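You operate a simulated robot arm through the tools that you are given. There is no shell and no other tool. Be economical: measure what you need, move in short steps, check, and stop when the job is done.

The job below is to be done with a simulated robot arm. You get a single attempt, and the scene is never put back.

TASK
Lighten the red paint in the green pot with cream paint to the line, then stir.
Fine: lid on the bench, tin back on its spot, stir smooth with the orange paddle and slot it back; none spilt; the other pot stays as it is. Set down upright: cream paint tin.

Only the result counts: the job must be done as asked and must still hold three seconds after the hand-in. Knocking over, shifting, dropping, spilling or breaking anything else fails it. A push-on lid holds only when it is set on centred and level and pressed home; a screw cap is set on level and turned clockwise until tight.

THE ROBOT
A 6-joint arm with a two-finger parallel gripper, fixed in place. Base frame: the origin is at the foot of the arm, x ahead of it, y to its left, z up; the work surface is at about z = 800. Readings come in mm, degrees, newtons and seconds.
With the tool pointing down near the work surface it reaches from about 320 to 700 mm from the base axis. Its first joint turns from -166.0 to 166.0 degrees. Payload 4.1 kg.
The TCP is the grasp point between the finger pads, 23 mm short of the fingertips. In the tool frame z runs along the fingers and y along their closing line. Largest opening 94 mm; finger width 38, thickness 10; the body of the gripper, 54 by 96 mm, starts 39 mm behind the TCP.
Orientation is told as [roll, pitch, yaw] about the base's x, y, z axes, in that order, counted from this pose: with the fingers straight down and closing along the base's y, the tool's x points along the base's -x, its y along +y and its z along -z.

THE INTERFACE
- The arm moves only by the tool apply_moves. Its argument "motion" is a list of rows, each a list of 7 numbers: the shift along the tool's x, y, z in units of 50 mm (1.0 is 50 mm), then the turn, a rotation vector about the tool's x, y, z in units of 4 degrees (1.0 is 4 degrees), then the opening, from 0 (shut) to 1 (fully open). In form: [[x, y, z, ax, ay, az, hand], ...]. A call has 1 to 20 rows; each row shifts and turns the commanded pose from where the row before left it, along the tool's axes as they then stand. A call with a number of a shift or a turn outside -1 to 1 is refused whole. Rows are played at 5 a second. More than 50 mm and 8.6 degrees between two rows, or a gripper value outside its range, and nothing of the call is played. Where a pose cannot be reached the arm comes as near as it can. A force on the tool above 40 N (or 10 N above the force at the start of the call, whichever is more), or a blocked arm, ends the call early, and 0.2 s more pass. The fingers move at their own pace (about 45 mm/s each) and stop on an object; they squeeze with about 45 N. The grip force told is the motor's: it shows also when the fingers shut on nothing. Time passes only in rows, and 0.2 s behind the last, so rows that do not move let the fingers close. It gives the time, the measured TCP pose, the force on the tool (base axes), the opening and the grip force at its end, in the units of the frame above (readings bear some noise), with the torque about the TCP (base axes, N m) and any sound that the robot's microphone picked up.
- Cameras (640 x 400 px; columns grow to the right, rows downward): "scene" is fixed at [49.5, -500.9, 1465.1]; the picture's right is [0.66, -0.75, 0.00], its down [-0.43, -0.38, -0.82] and it looks along [0.61, 0.54, -0.58] (base axes); focal length 292 px, centre (320, 200). "wrist" rides on the gripper at [86, 16, -74] in the tool frame; the picture's right is [-0.18, 0.98, 0.00], its down [-0.58, -0.11, -0.81] and it looks along [-0.79, -0.15, 0.59] (tool axes); focal length 243 px, centre (320, 200). There is no depth. A picture from a camera that has moved, and an enlarged one, comes with that camera's place and axes in the base frame and with its lens.
- grab_frame(camera): a new picture of that camera. It takes no simulated time.
- raise_lower(by): slides the trunk up (or, below 0, down) by that many mm; the arm rides with it, the base frame stays. It gives what a move gives, with no picture.
- close_up(camera, box): a new picture of the part [left, top, right, bottom] of that camera's present view, enlarged. It takes no simulated time.
- hand_in(): hands the job in; it is judged then, once.

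Work in short steps. Places have to be worked out from the pictures, the camera data and where the tool is seen: move nearer, look again, correct. Check each grasp and each placing, and mend what went wrong. You have 120 turns and 76 pictures in all, those below and enlarged ones among them. Open the gripper and draw the arm clear of the work before you hand the job in, unless the task says otherwise; then end with one line.

The tools are called after "Emit:" by a JSON object that holds its "method" and its "body". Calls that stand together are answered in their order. apply_moves: Moves the arm, as the interface text tells. Its arguments: {"type":"object","properties":{"motion":{"type":"array"}},"required":["motion"]} The other tools are called the same way: raise_lower (by) slides the trunk up or down; grab_frame (camera) takes a picture; close_up (camera, box) takes an enlarged picture of a part of a camera's view; hand_in () hands the job in.

At the start:

```text
clock: 0.0
tcp_pos: [344.3, 216.7, 1203.8]
tool_rot: [0.1, 0.0, -0.1]
force: [1.0, -0.1, 0.5]
wrist_torque: [-0.02, 0.03, 0.01]
finger_gap: 93.9
grasp_force: 0.0
trunk travel left (down, up): [-525.0, 65.0]
```

scene: 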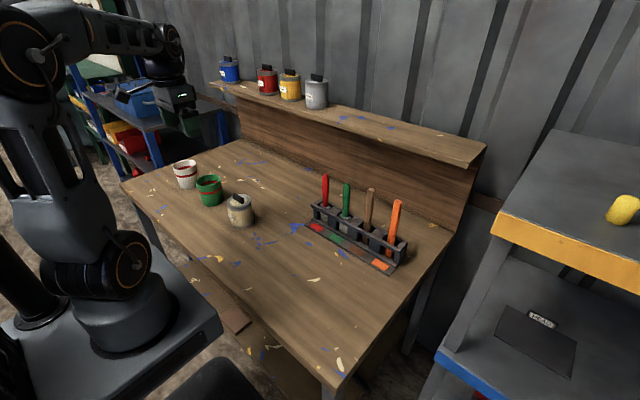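
wrist: 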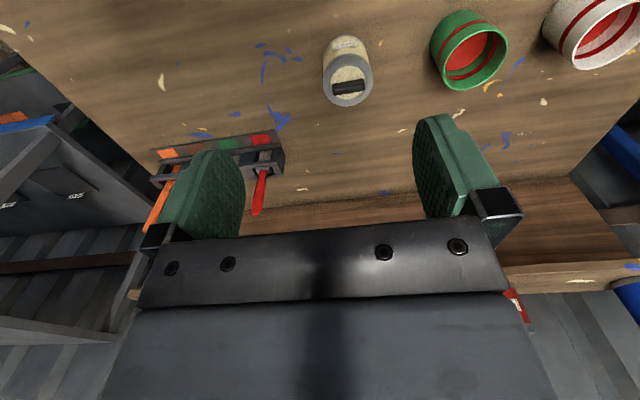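

I start with enlarged views of the pots, the tin and the paddle rack.

Emit:
{"method": "close_up", "body": {"camera": "scene", "box": [150, 140, 290, 240]}}

Emit:
{"method": "close_up", "body": {"camera": "scene", "box": [290, 160, 430, 290]}}

Emit:
{"method": "close_up", "body": {"camera": "wrist", "box": [300, 0, 640, 130]}}

```text
4.00 times, centred on (220, 190) of scene
camera zoom: at [49.5, -500.9, 1465.1], right [0.66, -0.75, 0.0], down [-0.43, -0.38, -0.82], along [0.61, 0.54, -0.58], focal length 1169 px, centre (720, 240)
```

zoom: 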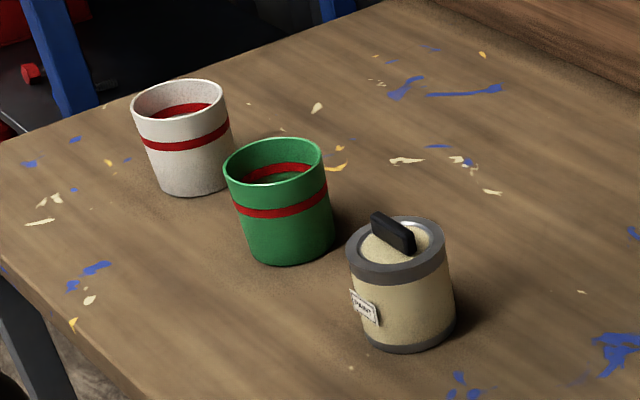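

```text
3.08 times, centred on (360, 225) of scene
camera zoom: at [49.5, -500.9, 1465.1], right [0.66, -0.75, 0.0], down [-0.43, -0.38, -0.82], along [0.61, 0.54, -0.58], focal length 900 px, centre (197, 123)
```

zoom: 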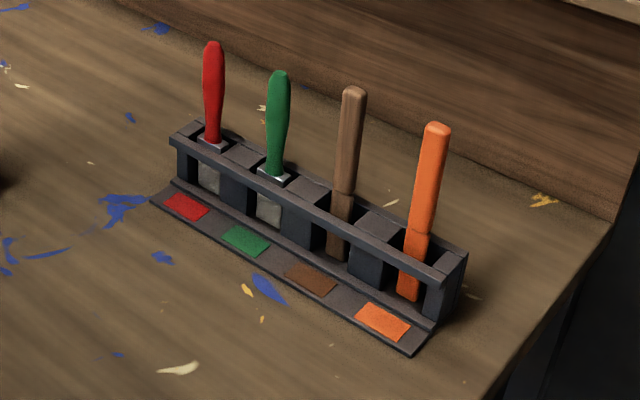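

```text
1.88 times, centred on (470, 65) of wrist
camera zoom: at [258.5, 232.9, 1279.3], right [0.18, 0.98, 0.0], down [0.58, -0.11, 0.81], along [0.79, -0.15, -0.59], focal length 457 px, centre (38, 454)
```

zoom: 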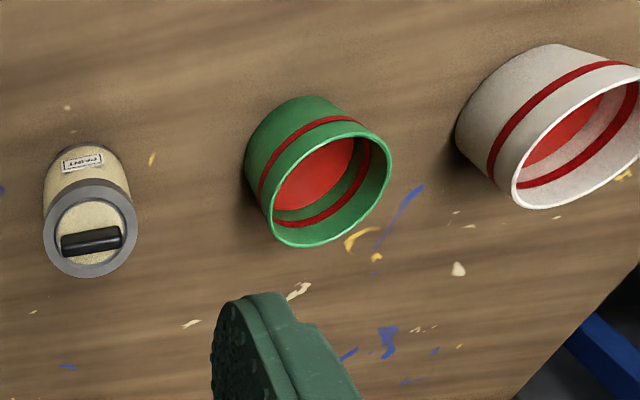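

Estimates so far are tin ≈ (466, 241), green pot ≈ (472, 435), white pot ≈ (470, 617) and orange paddle ≈ (660, -238). I move nearer above the tin.

Emit:
{"method": "apply_moves", "body": {"motion": [[-0.18, 0.08, 0.7, 0, 0, 0, 1], [-0.18, 0.08, 0.7, 0, 0, 0, 1], [-0.18, 0.08, 0.7, 0, 0, 0, 1], [-0.18, 0.08, 0.7, 0, 0, 0, 1], [-0.18, 0.08, 0.7, 0, 0, 0, 1], [-0.18, 0.08, 0.6, 0, 0, 0, 1], [0, 0, 0, 0, 0, 0, 1]]}}

Emit:
{"method": "grab_frame", "body": {"camera": "wrist"}}

```text
clock: 1.6
tcp_pos: [398.4, 240.9, 998.8]
tool_rot: [0.0, 0.0, 0.0]
force: [-0.2, -0.7, -0.5]
wrist_torque: [0.02, -0.02, -0.01]
finger_gap: 93.9
grasp_force: 0.2
trunk travel left (down, up): [-525.0, 65.0]
```

```text
70 pictures are left
camera wrist: at [312.8, 257.5, 1073.1], right [0.18, 0.98, 0.0], down [0.58, -0.11, 0.81], along [0.79, -0.15, -0.59], focal length 243 px, centre (320, 200)
```

wrist: 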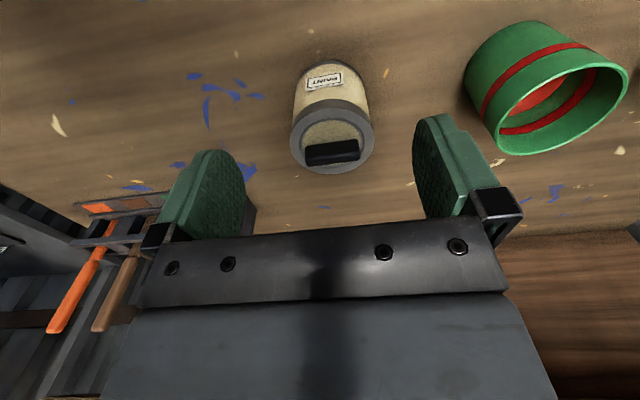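

I need a finer view of the lid and its handle.

Emit:
{"method": "close_up", "body": {"camera": "wrist", "box": [280, 50, 390, 180]}}

Emit:
{"method": "close_up", "body": {"camera": "scene", "box": [220, 185, 270, 235]}}

```text
3.08 times, centred on (335, 115) of wrist
camera zoom: at [312.8, 257.5, 1073.1], right [0.18, 0.98, 0.0], down [0.58, -0.11, 0.81], along [0.79, -0.15, -0.59], focal length 746 px, centre (274, 462)
```

zoom: 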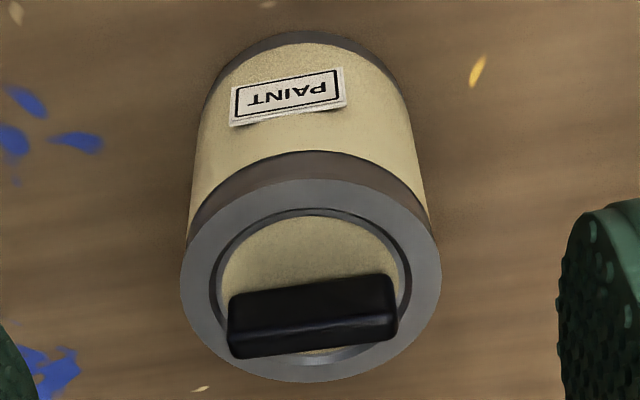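

```text
8.00 times, centred on (245, 210) of scene
camera zoom: at [49.5, -500.9, 1465.1], right [0.66, -0.75, 0.0], down [-0.43, -0.38, -0.82], along [0.61, 0.54, -0.58], focal length 2339 px, centre (920, 120)
```

zoom: 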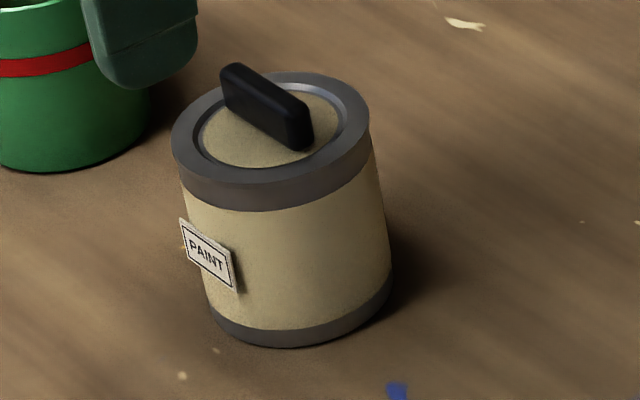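

The tin is centred near (472, 239), with the lid rim ~84 mm across and the handle bar along y. I move over it and turn the tool about 92° so the fingers close along x.

Emit:
{"method": "apply_moves", "body": {"motion": [[-0.75, 0, 0, 0, 0, 0, 1], [-0.75, 0, 0, 0, 0, 0, 1], [0, 0, 0, 0, 0, 1, 1], [0, 0, 0, 0, 0, 1, 1], [0, 0, 0, 0, 0, 1, 1], [0, 0, 0, 0, 0, 1, 1], [0, 0, 0, 0, 0, 1, 1], [0, 0, 0, 0, 0, 1, 1], [0, 0, 0, 0, 0, 1, 1], [0, 0, 0, 0, 0, 1, 1], [0, 0, 0, 0, 0, 1, 1], [0, 0, 0, 0, 0, 1, 1], [0, 0, 0, 0, 0, 1, 1], [0, 0, 0, 0, 0, 1, 1], [0, 0, 0, 0, 0, 1, 1], [0, 0, 0, 0, 0, 1, 1], [0, 0, 0, 0, 0, 1, 1], [0, 0, 0, 0, 0, 1, 1], [0, 0, 0, 0, 0, 1, 1], [0, 0, 0, 0, 0, 1, 1]]}}

Emit:
{"method": "apply_moves", "body": {"motion": [[0, 0, 0, 0, 0, 1, 1], [0, 0, 0, 0, 0, 1, 1], [0, 0, 0, 0, 0, 1, 1], [0, 0, 0.5, 0, 0, 0, 1], [0, 0, 0.5, 0, 0, 0, 1], [0, 0, 0, 0, 0, 0, 1]]}}

Emit:
{"method": "grab_frame", "body": {"camera": "wrist"}}

```text
clock: 5.8
tcp_pos: [472.7, 241.3, 999.5]
tool_rot: [0.0, -0.1, -72.2]
force: [-0.7, -0.8, -0.6]
wrist_torque: [0.01, -0.02, 0.0]
finger_gap: 94.0
grasp_force: 0.0
trunk travel left (down, up): [-525.0, 65.0]
```

```text
clock: 7.2
tcp_pos: [474.8, 241.4, 948.6]
tool_rot: [0.0, 0.0, -84.2]
force: [-0.5, 0.6, 0.7]
wrist_torque: [0.0, 0.02, -0.04]
finger_gap: 94.0
grasp_force: 0.2
trunk travel left (down, up): [-525.0, 65.0]
```

```text
67 pictures are left
camera wrist: at [482.3, 327.8, 1023.5], right [1.0, -0.08, 0.0], down [-0.05, -0.59, 0.81], along [-0.07, -0.8, -0.59], focal length 243 px, centre (320, 200)
```

wrist: 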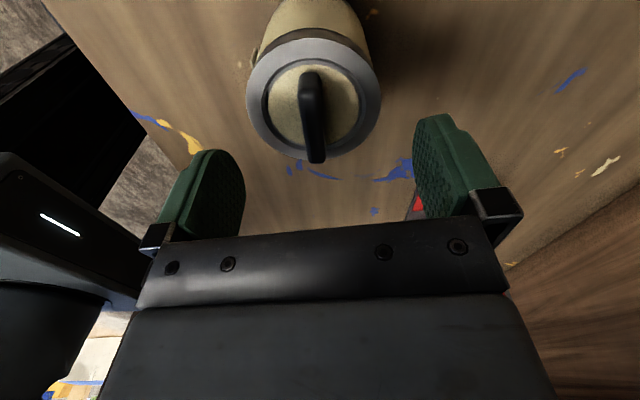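

The handle centre is ≈ (471.5, 241). I finish the turn, nudge -x, and descend until the tips are just above the lid, then close on the handle.

Emit:
{"method": "apply_moves", "body": {"motion": [[0, 0, 0, 0, 0, 1, 1], [0, -0.05, 0, 0, 0, 1, 1], [0, 0, 0.25, 0, 0, 0.2, 0.7], [0, 0, 0.25, 0, 0, 0, 0.6], [0, 0, 0.2, 0, 0, 0, 0.5], [0, 0, 0.08, 0, 0, 0, 0.5]]}}

Emit:
{"method": "grab_frame", "body": {"camera": "wrist"}}

Emit:
{"method": "close_up", "body": {"camera": "scene", "box": [200, 160, 300, 240]}}

```text
clock: 8.6
tcp_pos: [470.1, 241.3, 913.5]
tool_rot: [0.3, 0.1, -93.0]
force: [-0.7, -1.9, 27.1]
wrist_torque: [-0.18, 0.31, 0.0]
finger_gap: 47.0
grasp_force: 0.0
trunk travel left (down, up): [-525.0, 65.0]
```

```text
66 pictures are left
camera wrist: at [492.1, 326.6, 988.8], right [0.97, -0.23, 0.0], down [-0.14, -0.58, 0.8], along [-0.18, -0.78, -0.59], focal length 243 px, centre (320, 200)
```

wrist: 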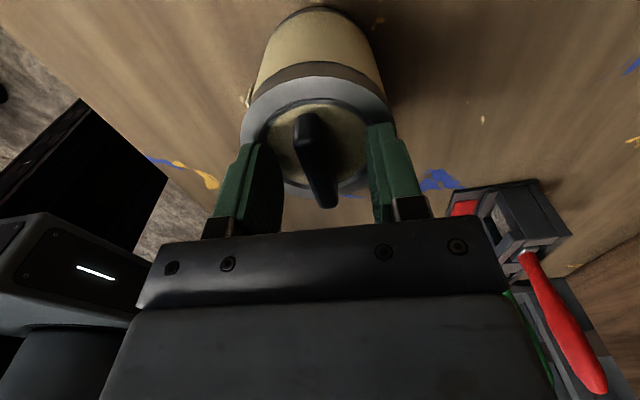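

```text
5.00 times, centred on (250, 200) of scene
camera zoom: at [49.5, -500.9, 1465.1], right [0.66, -0.75, 0.0], down [-0.43, -0.38, -0.82], along [0.61, 0.54, -0.58], focal length 1462 px, centre (670, 200)
```

zoom: 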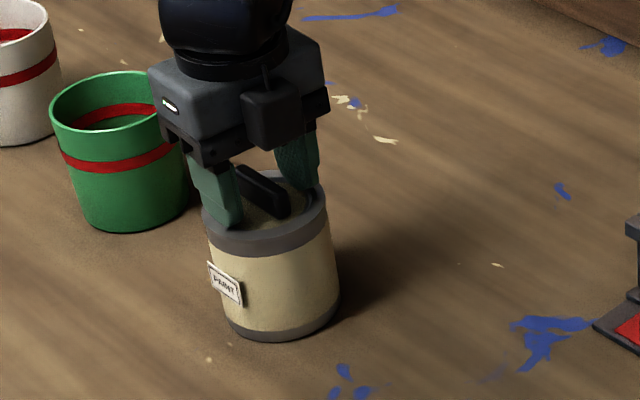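

The fingertips rest on the lid ring (27 N), so the rim top is at about z 890, and the handle sits centred at the TCP. I back off 3 mm and close.

Emit:
{"method": "apply_moves", "body": {"motion": [[0, 0, -0.08, 0, 0, 0, 0.5], [0, 0, 0, 0, 0, 0, 0.3], [0, 0, 0, 0, 0, 0, 0.1], [0, 0, 0, 0, 0, 0, 0], [0, 0, 0, 0, 0, 0, 0]]}}

```text
clock: 9.8
tcp_pos: [469.4, 240.2, 914.1]
tool_rot: [-0.2, 0.0, -92.7]
force: [-1.7, -0.3, 5.3]
wrist_torque: [0.01, 0.0, 0.03]
finger_gap: 10.8
grasp_force: 44.9
trunk travel left (down, up): [-525.0, 65.0]
```

The handle is held (10.8 mm thick). I pull straight up gently.

Emit:
{"method": "apply_moves", "body": {"motion": [[0, 0, -0.05, 0, 0, 0, 0], [0, 0, -0.05, 0, 0, 0, 0], [0, 0, -0.1, 0, 0, 0, 0], [0, 0, -0.1, 0, 0, 0, 0], [0, 0, -0.1, 0, 0, 0, 0]]}}

Emit:
{"method": "close_up", "body": {"camera": "scene", "box": [200, 160, 300, 240]}}

```text
clock: 11.0
tcp_pos: [470.6, 239.8, 934.9]
tool_rot: [0.0, 0.0, -92.9]
force: [-0.8, 0.4, -0.1]
wrist_torque: [0.02, -0.01, -0.01]
finger_gap: 10.6
grasp_force: 44.6
trunk travel left (down, up): [-525.0, 65.0]
heard: snap
```

```text
5.00 times, centred on (250, 200) of scene
camera zoom: at [49.5, -500.9, 1465.1], right [0.66, -0.75, 0.0], down [-0.43, -0.38, -0.82], along [0.61, 0.54, -0.58], focal length 1462 px, centre (670, 200)
```

zoom: 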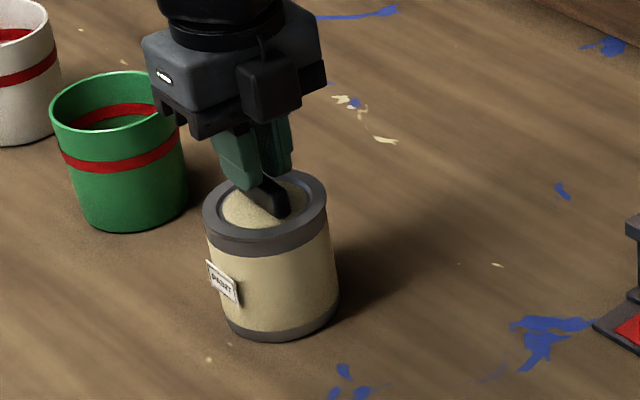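

A snap was heard and the force is back to zero. I lift further and check that only the lid comes along.

Emit:
{"method": "apply_moves", "body": {"motion": [[0, 0, -0.4, 0, 0, 0, 0], [0, 0, -0.6, 0, 0, 0, 0], [0, 0, -0.6, 0, 0, 0, 0]]}}

Emit:
{"method": "close_up", "body": {"camera": "scene", "box": [200, 120, 300, 240]}}

Emit:
{"method": "grab_frame", "body": {"camera": "wrist"}}

```text
clock: 11.8
tcp_pos: [471.3, 239.6, 1014.3]
tool_rot: [0.0, 0.0, -92.7]
force: [0.6, 0.2, 0.4]
wrist_torque: [0.01, -0.03, 0.02]
finger_gap: 10.7
grasp_force: 45.2
trunk travel left (down, up): [-525.0, 65.0]
```

```text
3.33 times, centred on (250, 180) of scene
camera zoom: at [49.5, -500.9, 1465.1], right [0.66, -0.75, 0.0], down [-0.43, -0.38, -0.82], along [0.61, 0.54, -0.58], focal length 974 px, centre (553, 267)
```

zoom: 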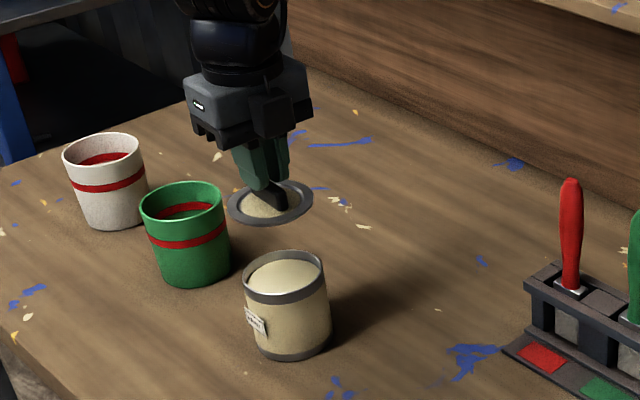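

```text
62 pictures are left
camera wrist: at [492.9, 325.8, 1088.7], right [0.97, -0.23, 0.0], down [-0.14, -0.58, 0.81], along [-0.19, -0.78, -0.59], focal length 243 px, centre (320, 200)
```

wrist: 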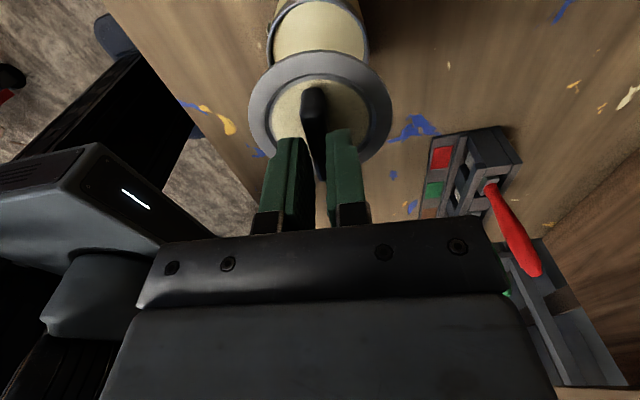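

The lid is off and the tin is nearly full. I carry the lid to a free spot near (450, 60) and lower it.

Emit:
{"method": "apply_moves", "body": {"motion": [[-0.72, -0.05, 0, 0, 0, 0, 0], [-0.72, -0.05, 0, 0, 0, 0, 0], [-0.72, -0.05, 0, 0, 0, 0, 0], [-0.72, -0.05, 0, 0, 0, 0, 0], [-0.72, -0.05, 0, 0, 0, 0, 0], [0, 0, 0.6, 0, 0, 0, 0], [0, 0, 0.6, 0, 0, 0, 0], [0, 0, 0.6, 0, 0, 0, 0], [0, 0, 0.6, 0, 0, 0, 0], [0, 0, 0.6, 0, 0, 0, 0], [0, 0, 0, 0, 0, 0, 0]]}}

Emit:
{"method": "close_up", "body": {"camera": "scene", "box": [200, 160, 360, 280]}}

```text
clock: 14.2
tcp_pos: [448.6, 63.1, 867.4]
tool_rot: [-0.1, -0.1, -92.9]
force: [0.2, 0.2, -0.4]
wrist_torque: [0.0, 0.0, 0.01]
finger_gap: 10.5
grasp_force: 45.1
trunk travel left (down, up): [-525.0, 65.0]
```

```text
3.33 times, centred on (280, 220) of scene
camera zoom: at [49.5, -500.9, 1465.1], right [0.66, -0.75, 0.0], down [-0.43, -0.38, -0.82], along [0.61, 0.54, -0.58], focal length 974 px, centre (453, 133)
```

zoom: 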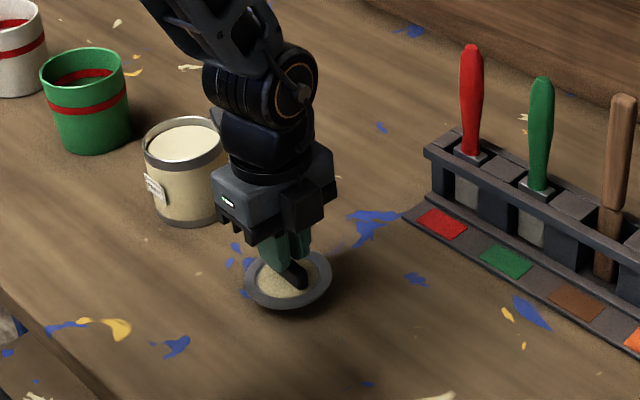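

The spot is clear. I lower gently toward contact.

Emit:
{"method": "apply_moves", "body": {"motion": [[0, 0, 0.3, 0, 0, 0, 0], [0, 0, 0.14, 0, 0, 0, 0], [0, 0, 0.06, 0, 0, 0, 0], [0, 0, 0.04, 0, 0, 0, 0]]}}

```text
clock: 15.1
tcp_pos: [448.4, 61.7, 842.9]
tool_rot: [0.3, 0.1, -92.9]
force: [-9.3, -1.9, 26.0]
wrist_torque: [-0.51, 0.31, -0.16]
finger_gap: 10.2
grasp_force: 44.7
trunk travel left (down, up): [-525.0, 65.0]
stopped in row 4: the force on the tool passed its limit at 43 N (the readings are from after the stop); the commanded pose is now the measured one
```

Contact came at TCP z ≈ 843. I ease up 1 mm, open slowly and rise.

Emit:
{"method": "apply_moves", "body": {"motion": [[0, 0, -0.02, 0, 0, 0, 0], [0, 0, 0, 0, 0, 0, 0.25], [0, 0, 0, 0, 0, 0, 0.35], [0, 0, 0, 0, 0, 0, 0.35], [0, 0, -0.3, 0, 0, 0, 0.35], [0, 0, -0.7, 0, 0, 0, 0.5], [0, 0, -0.8, 0, 0, 0, 1], [0, 0, -0.8, 0, 0, 0, 1]]}}

Emit:
{"method": "close_up", "body": {"camera": "scene", "box": [200, 160, 360, 280]}}

```text
clock: 16.9
tcp_pos: [449.6, 62.4, 974.1]
tool_rot: [0.4, 0.0, -92.9]
force: [-0.5, 0.5, -0.5]
wrist_torque: [-0.01, 0.01, 0.0]
finger_gap: 93.8
grasp_force: 0.1
trunk travel left (down, up): [-525.0, 65.0]
```

```text
3.33 times, centred on (280, 220) of scene
camera zoom: at [49.5, -500.9, 1465.1], right [0.66, -0.75, 0.0], down [-0.43, -0.38, -0.82], along [0.61, 0.54, -0.58], focal length 974 px, centre (453, 133)
```

zoom: 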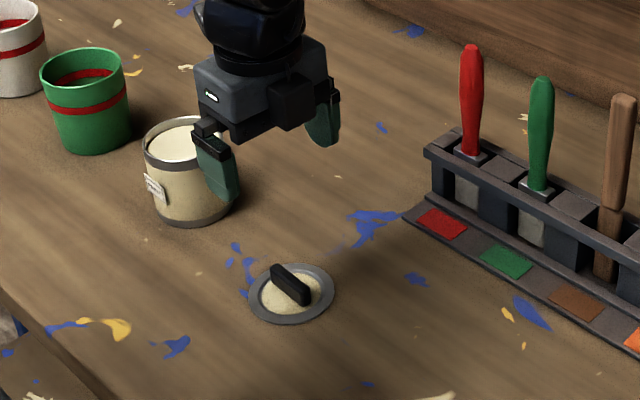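

The lid sits flat on the bench. Next I go back over the tin and turn the tool to yaw 180, so the fingers close along y with the camera on the far side, ready to grip the tin from above.

Emit:
{"method": "apply_moves", "body": {"motion": [[0.9, 0.065, -0.15, 0, 0, 0, 1], [0.9, 0.065, -0.15, 0, 0, 0, 1], [0.9, 0.065, -0.15, 0, 0, 0, 1], [0.88, 0.065, -0.05, 0, 0, 0, 1], [0, 0, 0, 0, 0, 1, 1], [0, 0, 0, 0, 0, 1, 1], [0, 0, 0, 0, 0, 1, 1], [0, 0, 0, 0, 0, 1, 1], [0, 0, 0, 0, 0, 1, 1], [0, 0, 0, 0, 0, 1, 1], [0, 0, 0, 0, 0, 1, 1], [0, 0, 0, 0, 0, 1, 1], [0, 0, 0, 0, 0, 1, 1], [0, 0, 0, 0, 0, 1, 1], [0, 0, 0, 0, 0, 1, 1], [0, 0, 0, 0, 0, 1, 1], [0, 0, 0, 0, 0, 1, 1], [0, 0, 0, 0, 0, 1, 1], [0, 0, 0, 0, 0, 1, 1], [0, 0, 0, 0, 0, 1, 1]]}}

Emit:
{"method": "apply_moves", "body": {"motion": [[0, 0, 0, 0, 0, 1, 1], [0, 0, 0, 0, 0, 1, 1], [0, 0, 0, 0, 0, 1, 1], [0, 0, 0, 0, 0, 1, 1], [0, 0, 0, 0, 0, 1, 1], [0, 0, 0, 0, 0, 0.78, 1], [0, 0, 0, 0, 0, 0, 1]]}}

Emit:
{"method": "grab_frame", "body": {"camera": "wrist"}}

```text
clock: 21.1
tcp_pos: [498.6, 180.1, 995.1]
tool_rot: [-1.3, 0.6, -151.7]
force: [0.0, -0.2, 0.2]
wrist_torque: [0.0, -0.01, 0.0]
finger_gap: 94.0
grasp_force: 0.0
out of reach, approached as far as the arm can: row 17, 18, 19, 20
trunk travel left (down, up): [-525.0, 65.0]
```

```text
clock: 22.7
tcp_pos: [513.7, 95.2, 985.3]
tool_rot: [-3.9, 0.4, -165.5]
force: [-0.5, -1.3, -0.4]
wrist_torque: [0.0, -0.02, 0.02]
finger_gap: 94.1
grasp_force: 0.1
out of reach, approached as far as the arm can: row 1, 2, 3, 4, 5, 6
trunk travel left (down, up): [-525.0, 65.0]
```

```text
59 pictures are left
camera wrist: at [602.6, 95.7, 1059.2], right [0.07, -1.0, -0.07], down [-0.58, -0.1, 0.81], along [-0.81, -0.01, -0.59], focal length 243 px, centre (320, 200)
```

wrist: 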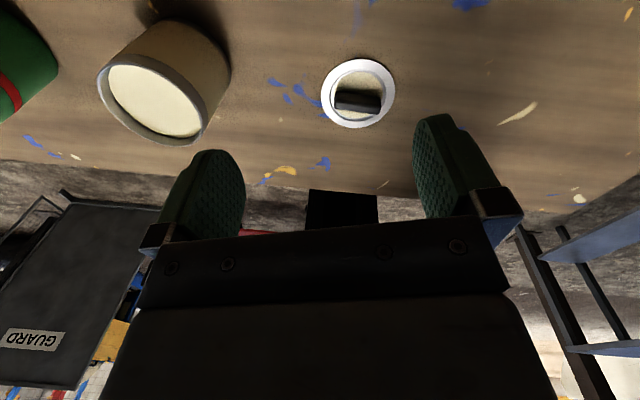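

The wrist joint limit stops this direction of turning, but yaw +180 should be reachable the other way round. I unwind fully.

Emit:
{"method": "apply_moves", "body": {"motion": [[0, 0, 0, 0, 0, -1, 1], [0, 0, 0, 0, 0, -1, 1], [0, 0, 0, 0, 0, -1, 1], [0, 0, 0, 0, 0, -1, 1], [0, 0, 0, 0, 0, -1, 1], [0, 0, 0, 0, 0, -1, 1], [0, 0, 0, 0, 0, -1, 1], [0, 0, 0, 0, 0, -1, 1], [0, 0, 0, 0, 0, -1, 1], [0, 0, 0, 0, 0, -1, 1], [0, 0, 0, 0, 0, -1, 1], [0, 0, 0, 0, 0, -1, 1], [0, 0, 0, 0, 0, -1, 1], [0, 0, 0, 0, 0, -1, 1], [0, 0, 0, 0, 0, -1, 1], [0, 0, 0, 0, 0, -1, 1]]}}

```text
clock: 26.1
tcp_pos: [511.3, 95.3, 984.0]
tool_rot: [-1.3, 3.6, -101.5]
force: [0.4, -0.6, -0.1]
wrist_torque: [-0.03, 0.0, 0.02]
finger_gap: 94.2
grasp_force: 0.0
trunk travel left (down, up): [-525.0, 65.0]
```

The commanded pose was reset to the measured one, which leaves a small tilt to fix later. I continue unwinding.

Emit:
{"method": "apply_moves", "body": {"motion": [[0, 0, -0.5, 0, 0, -1, 1], [0, 0, -0.5, 0, 0, -1, 1], [0, 0, 0, 0, 0, -1, 1], [0, 0, 0, 0, 0, -1, 1], [0, 0, 0, 0, 0, -1, 1], [0, 0, 0, 0, 0, -1, 1], [0, 0, 0, 0, 0, -1, 1], [0, 0, 0, 0, 0, -1, 1], [0, 0, 0, 0, 0, -1, 1], [0, 0, 0, 0, 0, -1, 1], [0, 0, 0, 0, 0, -1, 1], [0, 0, 0, 0, 0, -1, 1], [0, 0, 0, 0, 0, -1, 1], [0, 0, 0, 0, 0, -1, 1], [0, 0, 0, 0, 0, -1, 1], [0, 0, 0, 0, 0, -1, 1], [0, 0, 0, 0, 0, -1, 1], [0, 0, 0, 0, 0, -1, 1], [0, 0, 0, 0, 0, -1, 1], [0, 0, 0, 0, 0, -1, 1]]}}

Emit:
{"method": "apply_moves", "body": {"motion": [[0, 0, 0, 0, 0, -1, 1], [0, 0, 0, 0, 0, -1, 1], [0, 0, 0, 0, 0, -1, 1], [0, 0, 0, 0, 0, -1, 1], [0, 0, 0, 0, 0, -1, 1], [0, 0, 0, 0, 0, -1, 1], [0, 0, 0, 0, 0, 0, 1]]}}

```text
clock: 30.3
tcp_pos: [513.8, 92.7, 1034.5]
tool_rot: [3.4, 2.0, -21.3]
force: [-0.1, -0.2, -0.2]
wrist_torque: [0.0, 0.02, 0.01]
finger_gap: 94.1
grasp_force: 0.1
trunk travel left (down, up): [-525.0, 65.0]
```

```text
clock: 31.9
tcp_pos: [514.0, 92.3, 1034.7]
tool_rot: [3.9, 0.3, 2.6]
force: [0.4, 0.1, -0.2]
wrist_torque: [0.01, -0.02, 0.0]
finger_gap: 94.1
grasp_force: 0.0
trunk travel left (down, up): [-525.0, 65.0]
```

I level the tool (roll 3.9° off), return over the tin, and continue toward yaw +180.

Emit:
{"method": "apply_moves", "body": {"motion": [[0.176, 0.75, 0.1, 0.975, -0.075, 0, 1], [0.176, 0.75, 0.1, 0, 0, 0, 1], [0.176, 0.75, 0.1, 0, 0, 0, 1], [0.176, 0.75, 0.1, 0, 0, 0, 1], [0, 0, 0, 0, 0, -1, 1], [0, 0, 0, 0, 0, -1, 1], [0, 0, 0, 0, 0, -1, 1], [0, 0, 0, 0, 0, -1, 1], [0, 0, 0, 0, 0, -1, 1], [0, 0, 0, 0, 0, -1, 1], [0, 0, 0, 0, 0, -1, 1], [0, 0, 0, 0, 0, -1, 1], [0, 0, 0, 0, 0, -1, 1], [0, 0, 0, 0, 0, -1, 1], [0, 0, 0, 0, 0, -1, 1], [0, 0, 0, 0, 0, -1, 1], [0, 0, 0, 0, 0, -1, 1], [0, 0, 0, 0, 0, -1, 1], [0, 0, 0, 0, 0, -1, 1], [0, 0, 0, 0, 0, -1, 1]]}}

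Emit:
{"method": "apply_moves", "body": {"motion": [[0, 0, 0, 0, 0, -1, 1], [0, 0, 0, 0, 0, -1, 1], [0, 0, 0, 0, 0, -1, 1], [0, 0, 0, 0, 0, -1, 1], [0, 0, 0, 0, 0, -1, 1], [0, 0, 0, 0, 0, -1, 1], [0, 0, 0, 0, 0, -1, 1], [0, 0, 0, 0, 0, -1, 1], [0, 0, 0, 0, 0, -1, 1], [0, 0, 0, 0, 0, -1, 1], [0, 0, 0, 0, 0, -1, 1], [0, 0, 0, 0, 0, -1, 1], [0, 0, 0, 0, 0, -1, 1], [0, 0, 0, 0, 0, -1, 1], [0, 0, 0, 0, 0, -1, 1], [0, 0, 0, 0, 0, -1, 1], [0, 0, 0, 0, 0, -1, 1], [0, 0, 0, 0, 0, -1, 1], [0, 0, 0, 0, 0, -1, 1], [0, 0, 0, 0, 0, 0, 1]]}}

```text
clock: 36.1
tcp_pos: [471.4, 241.3, 1017.1]
tool_rot: [0.1, 0.0, 66.5]
force: [-0.7, 0.4, 0.3]
wrist_torque: [-0.03, -0.02, 0.02]
finger_gap: 94.2
grasp_force: 0.0
trunk travel left (down, up): [-525.0, 65.0]
```

```text
clock: 40.3
tcp_pos: [471.5, 240.7, 1017.9]
tool_rot: [0.1, 0.0, 142.6]
force: [0.6, -0.6, -0.2]
wrist_torque: [0.01, -0.05, 0.02]
finger_gap: 94.0
grasp_force: 0.0
trunk travel left (down, up): [-525.0, 65.0]
```

The remaining turn is 37.4°. I finish it, lower a little, and look.

Emit:
{"method": "apply_moves", "body": {"motion": [[0, 0, 0, 0, 0, -1, 1], [0, 0, 0, 0, 0, -1, 1], [0, 0, 0, 0, 0, -1, 1], [0, 0, 0, 0, 0, -1, 1], [0, 0, 0, 0, 0, -1, 1], [0, 0, 0, 0, 0, -1, 1], [0, 0, 0, 0, 0, -1, 1], [0, 0, 0, 0, 0, -1, 1], [0, 0, 0, 0, 0, -1, 1], [0, 0, 0.7, 0, 0, -0.35, 1], [0, 0, 0.7, 0, 0, 0, 1], [0, 0, 0, 0, 0, 0, 1]]}}

Emit:
{"method": "grab_frame", "body": {"camera": "wrist"}}

```text
clock: 42.9
tcp_pos: [471.6, 239.5, 947.7]
tool_rot: [-0.2, -0.2, 180.0]
force: [0.3, -0.4, -0.3]
wrist_torque: [-0.01, -0.05, 0.01]
finger_gap: 94.0
grasp_force: 0.1
trunk travel left (down, up): [-525.0, 65.0]
```

```text
58 pictures are left
camera wrist: at [559.7, 224.3, 1021.8], right [-0.18, -0.98, 0.0], down [-0.58, 0.11, 0.81], along [-0.79, 0.15, -0.59], focal length 243 px, centre (320, 200)
```

wrist: 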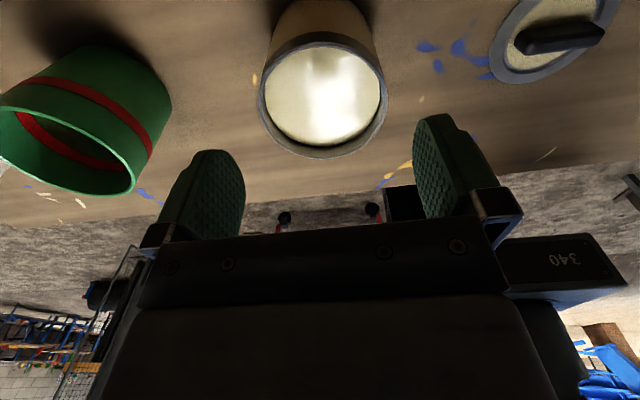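

The rim is within 1.5 mm of the tool axis and ~79 mm wide. I nudge and descend around the tin.

Emit:
{"method": "apply_moves", "body": {"motion": [[0, 0.028, 0.3, 0, 0, 0, 1], [0, 0, 0.4, 0, 0, 0, 1], [0, 0, 0.4, 0, 0, 0, 1], [0, 0, 0.4, 0, 0, 0, 1], [0, 0, 0.36, 0, 0, 0, 1], [0, 0, 0, 0, 0, 0, 1]]}}

Emit:
{"method": "grab_frame", "body": {"camera": "wrist"}}

Emit:
{"method": "close_up", "body": {"camera": "scene", "box": [200, 150, 290, 240]}}

```text
clock: 44.3
tcp_pos: [471.5, 240.7, 853.2]
tool_rot: [-0.1, -0.1, 179.9]
force: [-0.7, 0.6, 0.2]
wrist_torque: [-0.01, 0.0, 0.01]
finger_gap: 93.9
grasp_force: 0.0
trunk travel left (down, up): [-525.0, 65.0]
```

```text
57 pictures are left
camera wrist: at [559.7, 223.6, 928.5], right [-0.19, -0.98, 0.0], down [-0.58, 0.11, 0.81], along [-0.79, 0.15, -0.59], focal length 243 px, centre (320, 200)
```

wrist: 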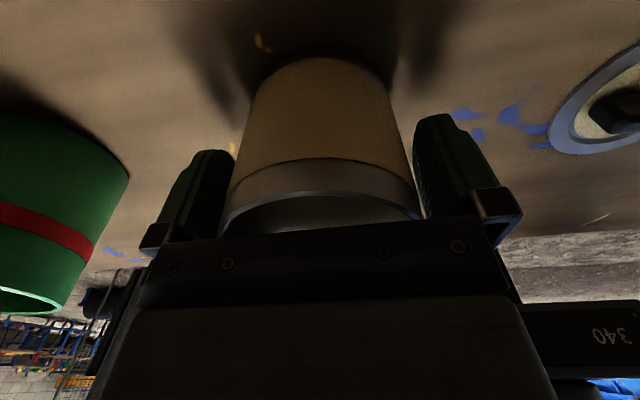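

```text
4.44 times, centred on (245, 195) of scene
camera zoom: at [49.5, -500.9, 1465.1], right [0.66, -0.75, 0.0], down [-0.43, -0.38, -0.82], along [0.61, 0.54, -0.58], focal length 1299 px, centre (653, 222)
```

zoom: 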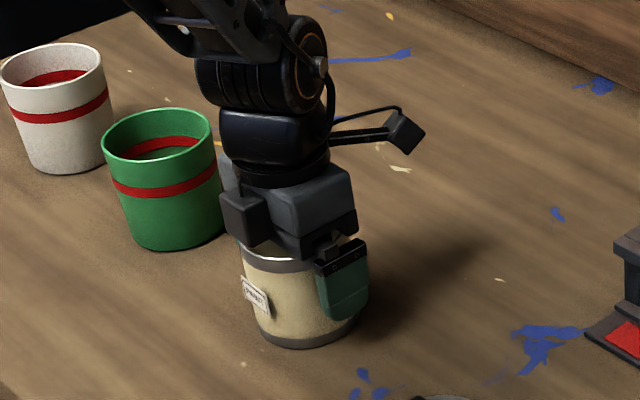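

The tin sits between the fingers, clear of the palm. I close.

Emit:
{"method": "apply_moves", "body": {"motion": [[0, 0, 0, 0, 0, 0, 0.9], [0, 0, 0, 0, 0, 0, 0.8], [0, 0, 0, 0, 0, 0, 0.7], [0, 0, 0, 0, 0, 0, 0.6], [0, 0, 0, 0, 0, 0, 0.6]]}}

```text
clock: 45.5
tcp_pos: [472.0, 240.9, 853.3]
tool_rot: [0.1, -0.1, 179.9]
force: [-0.4, -0.4, 0.3]
wrist_torque: [-0.15, -0.03, 0.0]
finger_gap: 79.0
grasp_force: 45.4
trunk travel left (down, up): [-525.0, 65.0]
```

It is gripped at 79 mm. I lift slowly and read the weight.

Emit:
{"method": "apply_moves", "body": {"motion": [[0, 0, -0.04, 0, 0, 0, 0.5], [0, 0, -0.08, 0, 0, 0, 0.5], [0, 0, -0.15, 0, 0, 0, 0.5], [0, 0, -0.25, 0, 0, 0, 0.5], [0, 0, -0.3, 0, 0, 0, 0.5], [0, 0, -0.3, 0, 0, 0, 0.5], [0, 0, -0.3, 0, 0, 0, 0.5], [0, 0, -0.3, 0, 0, 0, 0.5], [0, 0, -0.2, 0, 0, 0, 0.5], [0, 0, -0.1, 0, 0, 0, 0.5], [0, 0, 0, 0, 0, 0, 0.5], [0, 0, 0, 0, 0, 0, 0.5]]}}

Emit:
{"method": "close_up", "body": {"camera": "scene", "box": [180, 150, 240, 220]}}

```text
clock: 48.1
tcp_pos: [470.7, 239.6, 955.8]
tool_rot: [-0.1, -0.1, 179.8]
force: [0.3, -0.3, -4.8]
wrist_torque: [0.0, -0.02, 0.01]
finger_gap: 78.9
grasp_force: 45.3
trunk travel left (down, up): [-525.0, 65.0]
```

```text
5.71 times, centred on (210, 185) of scene
camera zoom: at [49.5, -500.9, 1465.1], right [0.66, -0.75, 0.0], down [-0.43, -0.38, -0.82], along [0.61, 0.54, -0.58], focal length 1671 px, centre (949, 286)
```

zoom: 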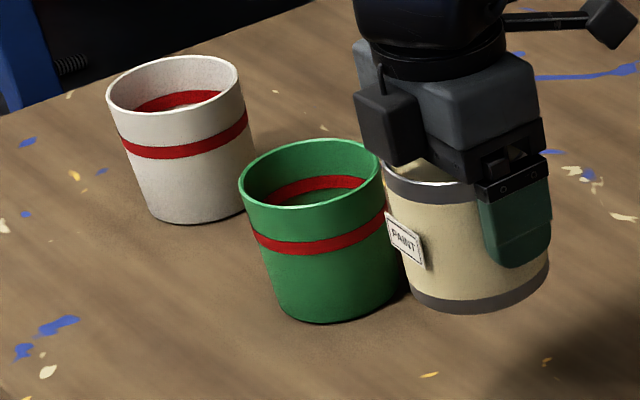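

The tin weighs about 0.49 kg with paint, and the pot line lies at roughly two-thirds of its ~90 mm height. I carry the tin smoothly to the far (+x) side of the green pot at z ≈ 968, ready to pour back toward -x.

Emit:
{"method": "apply_moves", "body": {"motion": [[0.05, -0.1, -0.06, 0, 0, 0, 0.5], [0.1, -0.2, -0.06, 0, 0, 0, 0.5], [0.12, -0.35, -0.06, 0, 0, 0, 0.5], [0.12, -0.4, -0.06, 0, 0, 0, 0.5], [0.12, -0.4, 0, 0, 0, 0, 0.5], [0.12, -0.4, 0, 0, 0, 0, 0.5], [0.12, -0.4, 0, 0, 0, 0, 0.5], [0.12, -0.4, 0, 0, 0, 0, 0.5], [0.12, -0.4, 0, 0, 0, 0, 0.5], [0.12, -0.35, 0, 0, 0, 0, 0.5], [0.11, -0.26, 0, 0, 0, 0, 0.5], [0.07, -0.15, 0, 0, 0, 0, 0.5], [0.03, -0.06, 0, 0, 0, 0, 0.5], [0, 0, 0, 0, 0, 0, 0.5], [0, 0, 0, 0, 0, 0, 0.5]]}}

Emit:
{"method": "grab_frame", "body": {"camera": "scene"}}

Emit:
{"method": "grab_frame", "body": {"camera": "wrist"}}

```text
clock: 51.3
tcp_pos: [538.6, 432.1, 967.9]
tool_rot: [0.0, -0.1, 179.9]
force: [0.4, 0.3, -4.4]
wrist_torque: [0.02, -0.04, 0.03]
finger_gap: 79.1
grasp_force: 45.0
trunk travel left (down, up): [-525.0, 65.0]
```

```text
54 pictures are left
```

scene: 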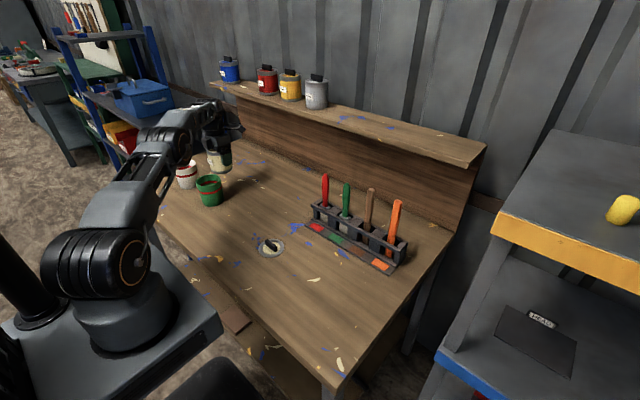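

```text
53 pictures are left
camera wrist: at [626.6, 416.1, 1042.0], right [-0.19, -0.98, 0.0], down [-0.58, 0.11, 0.81], along [-0.79, 0.15, -0.59], focal length 243 px, centre (320, 200)
```

wrist: 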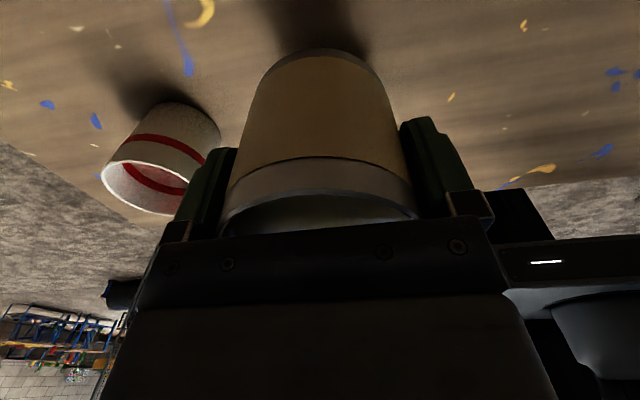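

I zoom on the pot and tin to judge the alignment and present level.

Emit:
{"method": "close_up", "body": {"camera": "scene", "box": [175, 130, 255, 215]}}

Emit:
{"method": "close_up", "body": {"camera": "scene", "box": [190, 168, 230, 208]}}

```text
4.71 times, centred on (215, 172) of scene
camera zoom: at [49.5, -500.9, 1465.1], right [0.66, -0.75, 0.0], down [-0.43, -0.38, -0.82], along [0.61, 0.54, -0.58], focal length 1376 px, centre (814, 329)
```

zoom: 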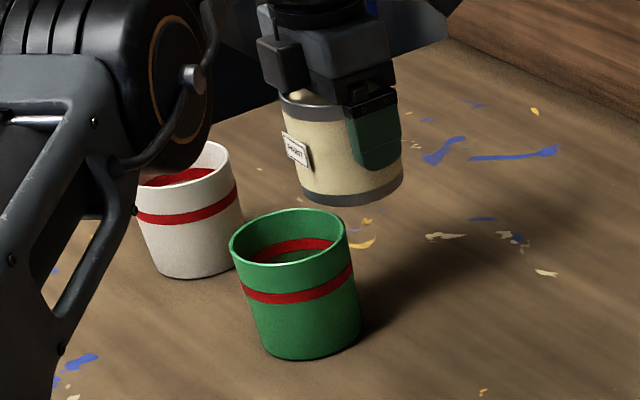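

```text
10.00 times, centred on (210, 188) of scene
camera zoom: at [49.5, -500.9, 1465.1], right [0.66, -0.75, 0.0], down [-0.43, -0.38, -0.82], along [0.61, 0.54, -0.58], focal length 2924 px, centre (1420, 320)
```

zoom: 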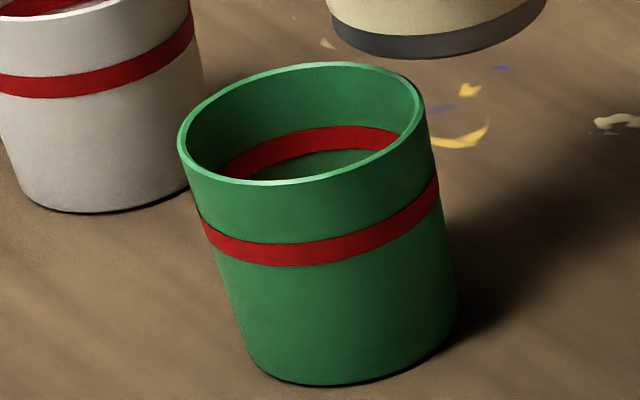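

The view into the pot is good: the inner band shows with bare wall below it. I estimate the level is ~18 mm below the line, so ~100 ml is needed. I tilt slowly to about 16° and look.

Emit:
{"method": "apply_moves", "body": {"motion": [[0, 0, 0, 0, 0.3, 0, 0.5], [0, 0, 0, 0, 0.5, 0, 0.5], [0, 0, 0, 0, 0.5, 0, 0.5], [0, 0, 0, 0, 0.5, 0, 0.5], [0, 0, 0, 0, 0.5, 0, 0.5], [0, 0, 0, 0, 0.5, 0, 0.5], [0, 0, 0, 0, 0.4, 0, 0.5], [0, 0, 0, 0, 0.4, 0, 0.5], [0, 0, 0, 0, 0.4, 0, 0.5], [0, 0, 0, 0, 0, 0, 0.5]]}}

Emit:
{"method": "close_up", "body": {"camera": "scene", "box": [175, 130, 255, 215]}}

```text
clock: 53.5
tcp_pos: [538.1, 433.1, 967.1]
tool_rot: [0.1, 15.8, 179.9]
force: [0.4, 0.5, -4.4]
wrist_torque: [-0.01, 0.01, -0.02]
finger_gap: 79.0
grasp_force: 45.2
trunk travel left (down, up): [-525.0, 65.0]
```

```text
4.71 times, centred on (215, 172) of scene
camera zoom: at [49.5, -500.9, 1465.1], right [0.66, -0.75, 0.0], down [-0.43, -0.38, -0.82], along [0.61, 0.54, -0.58], focal length 1376 px, centre (814, 329)
```

zoom: 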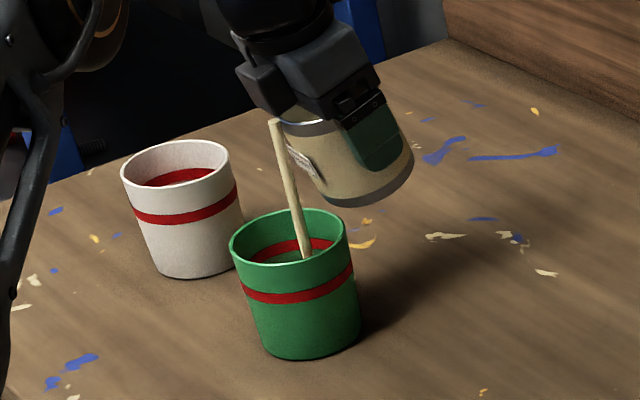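

The stream falls well inside the pot. I hold a second and re-check.

Emit:
{"method": "apply_moves", "body": {"motion": [[0, 0, 0, 0, 0, 0, 0.5], [0, 0, 0, 0, 0, 0, 0.5], [0, 0, 0, 0, 0, 0, 0.5], [0, 0, 0, 0, 0, 0, 0.5]]}}

Emit:
{"method": "close_up", "body": {"camera": "scene", "box": [190, 148, 240, 208]}}

```text
clock: 54.5
tcp_pos: [537.5, 434.5, 967.0]
tool_rot: [-0.1, 16.0, 179.9]
force: [-0.3, -0.4, -4.5]
wrist_torque: [0.02, 0.05, -0.01]
finger_gap: 78.8
grasp_force: 45.4
trunk travel left (down, up): [-525.0, 65.0]
```

```text
6.67 times, centred on (215, 178) of scene
camera zoom: at [49.5, -500.9, 1465.1], right [0.66, -0.75, 0.0], down [-0.43, -0.38, -0.82], along [0.61, 0.54, -0.58], focal length 1949 px, centre (1020, 347)
```

zoom: 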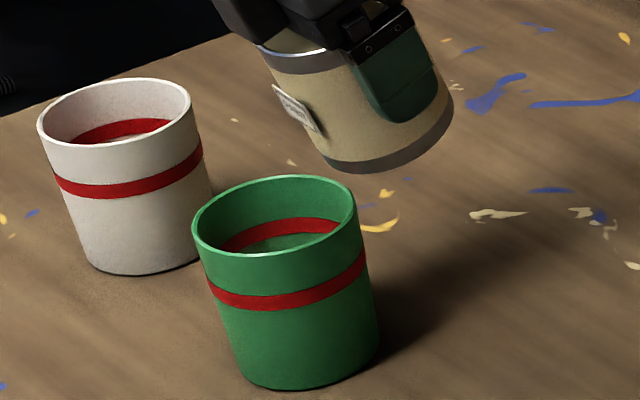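

The flow settled at 16° with the surface still not visible. I go to 26°.

Emit:
{"method": "apply_moves", "body": {"motion": [[0, 0, 0, 0, 0.5, 0, 0.5], [0, 0, 0, 0, 0.5, 0, 0.5], [0, 0, 0, 0, 0.5, 0, 0.5], [0, 0, 0, 0, 0.5, 0, 0.5], [0, 0, 0, 0, 0.5, 0, 0.5], [0, 0, 0, 0, 0, 0, 0.5], [0, 0, 0, 0, 0, 0, 0.5], [0, 0, 0, 0, 0, 0, 0.5], [0, 0, 0, 0, 0, 0, 0.5], [0, 0, 0, 0, 0, 0, 0.5]]}}

Emit:
{"method": "close_up", "body": {"camera": "scene", "box": [190, 148, 240, 208]}}

```text
clock: 56.7
tcp_pos: [538.5, 433.3, 966.9]
tool_rot: [0.0, 25.9, 179.9]
force: [-0.3, -0.4, -4.8]
wrist_torque: [0.03, 0.02, -0.01]
finger_gap: 79.1
grasp_force: 44.9
trunk travel left (down, up): [-525.0, 65.0]
```

```text
6.67 times, centred on (215, 178) of scene
camera zoom: at [49.5, -500.9, 1465.1], right [0.66, -0.75, 0.0], down [-0.43, -0.38, -0.82], along [0.61, 0.54, -0.58], focal length 1949 px, centre (1020, 347)
```

zoom: 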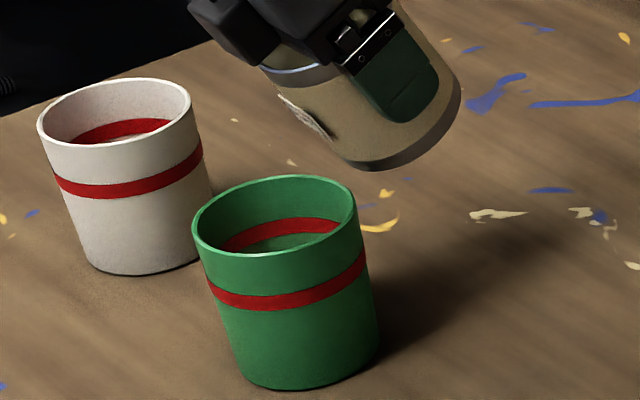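

Still not visible (it appears only above z ≈ 840). I continue to 33°.

Emit:
{"method": "apply_moves", "body": {"motion": [[0, 0, 0, 0, 0.5, 0, 0.5], [0, 0, 0, 0, 0.5, 0, 0.5], [0, 0, 0, 0, 0.5, 0, 0.5], [0, 0, 0, 0, 0.25, 0, 0.5], [0, 0, 0, 0, 0, 0, 0.5], [0, 0, 0, 0, 0, 0, 0.5], [0, 0, 0, 0, 0, 0, 0.5], [0, 0, 0, 0, 0, 0, 0.5], [0, 0, 0, 0, 0, 0, 0.5]]}}

Emit:
{"method": "close_up", "body": {"camera": "scene", "box": [190, 148, 240, 208]}}

```text
clock: 58.7
tcp_pos: [538.1, 433.4, 965.2]
tool_rot: [-0.1, 32.9, 179.9]
force: [0.3, -0.1, -4.5]
wrist_torque: [0.0, 0.03, 0.01]
finger_gap: 79.2
grasp_force: 44.7
trunk travel left (down, up): [-525.0, 65.0]
```

```text
6.67 times, centred on (215, 178) of scene
camera zoom: at [49.5, -500.9, 1465.1], right [0.66, -0.75, 0.0], down [-0.43, -0.38, -0.82], along [0.61, 0.54, -0.58], focal length 1949 px, centre (1020, 347)
```

zoom: 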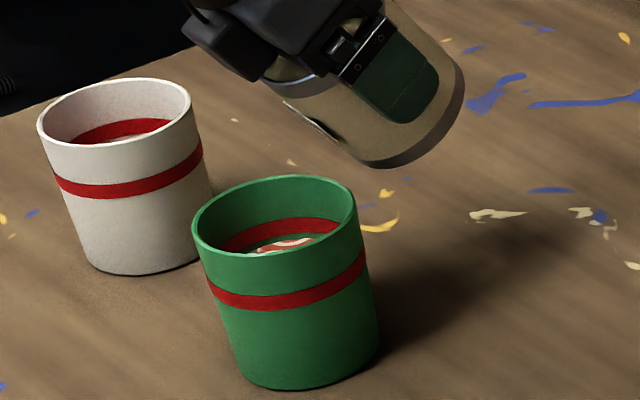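

The marbled surface now shows just under the band. I zoom in.

Emit:
{"method": "close_up", "body": {"camera": "scene", "box": [198, 172, 224, 190]}}

```text
16.00 times, centred on (211, 181) of scene
camera zoom: at [49.5, -500.9, 1465.1], right [0.66, -0.75, 0.0], down [-0.43, -0.38, -0.82], along [0.61, 0.54, -0.58], focal length 4678 px, centre (2064, 504)
```

zoom: 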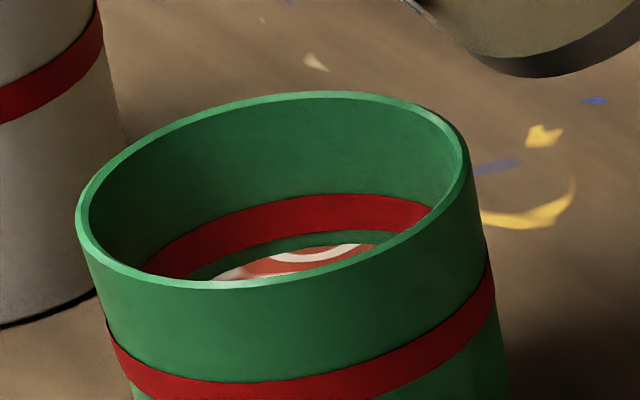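

The surface is ~4 mm below the band's lower edge, and I aim for mid-band (~9 mm more, ~12°). I add 7° first.

Emit:
{"method": "apply_moves", "body": {"motion": [[0, 0, 0, 0, 0.4, 0, 0.5], [0, 0, 0, 0, 0.4, 0, 0.5], [0, 0, 0, 0, 0.4, 0, 0.5], [0, 0, 0, 0, 0.4, 0, 0.5], [0, 0, 0, 0, 0.15, 0, 0.5], [0, 0, 0, 0, 0, 0, 0.5], [0, 0, 0, 0, 0, 0, 0.5], [0, 0, 0, 0, 0, 0, 0.5], [0, 0, 0, 0, 0, 0, 0.5], [0, 0, 0, 0, 0, 0, 0.5], [0, 0, 0, 0, 0, 0, 0.5]]}}

Emit:
{"method": "close_up", "body": {"camera": "scene", "box": [198, 172, 224, 190]}}

```text
clock: 61.1
tcp_pos: [539.1, 432.6, 966.4]
tool_rot: [0.0, 39.9, 180.0]
force: [-0.5, 0.0, -2.9]
wrist_torque: [-0.02, 0.07, -0.03]
finger_gap: 79.0
grasp_force: 44.5
trunk travel left (down, up): [-525.0, 65.0]
```

```text
16.00 times, centred on (211, 181) of scene
camera zoom: at [49.5, -500.9, 1465.1], right [0.66, -0.75, 0.0], down [-0.43, -0.38, -0.82], along [0.61, 0.54, -0.58], focal length 4678 px, centre (2064, 504)
```

zoom: 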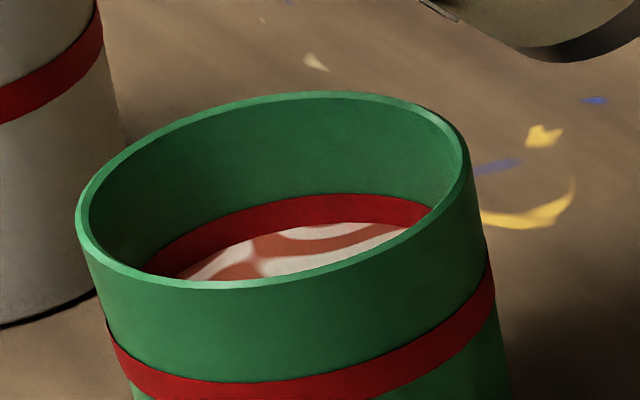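

Now the surface is 2 mm inside the band (21 px for 7°). Mid-band needs ~3.4° more.

Emit:
{"method": "apply_moves", "body": {"motion": [[0, 0, 0, 0, 0.3, 0, 0.5], [0, 0, 0, 0, 0.3, 0, 0.5], [0, 0, 0, 0, 0.22, 0, 0.5], [0, 0, 0, 0, 0, 0, 0.5], [0, 0, 0, 0, 0, 0, 0.5], [0, 0, 0, 0, 0, 0, 0.5], [0, 0, 0, 0, 0, 0, 0.5], [0, 0, 0, 0, 0, 0, 0.5], [0, 0, 0, 0, 0, 0, 0.5], [0, 0, 0, 0, 0, 0, 0.5]]}}

Emit:
{"method": "close_up", "body": {"camera": "scene", "box": [198, 172, 224, 190]}}

```text
clock: 63.3
tcp_pos: [537.1, 432.7, 965.9]
tool_rot: [0.0, 43.2, 179.8]
force: [-0.1, -0.6, -3.5]
wrist_torque: [-0.01, 0.05, -0.01]
finger_gap: 79.1
grasp_force: 44.4
trunk travel left (down, up): [-525.0, 65.0]
```

```text
16.00 times, centred on (211, 181) of scene
camera zoom: at [49.5, -500.9, 1465.1], right [0.66, -0.75, 0.0], down [-0.43, -0.38, -0.82], along [0.61, 0.54, -0.58], focal length 4678 px, centre (2064, 504)
```

zoom: 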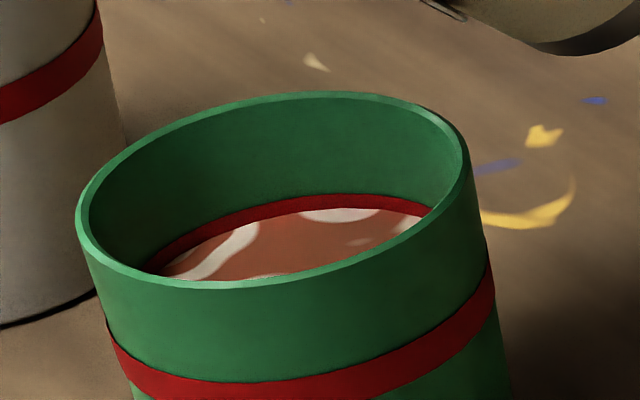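

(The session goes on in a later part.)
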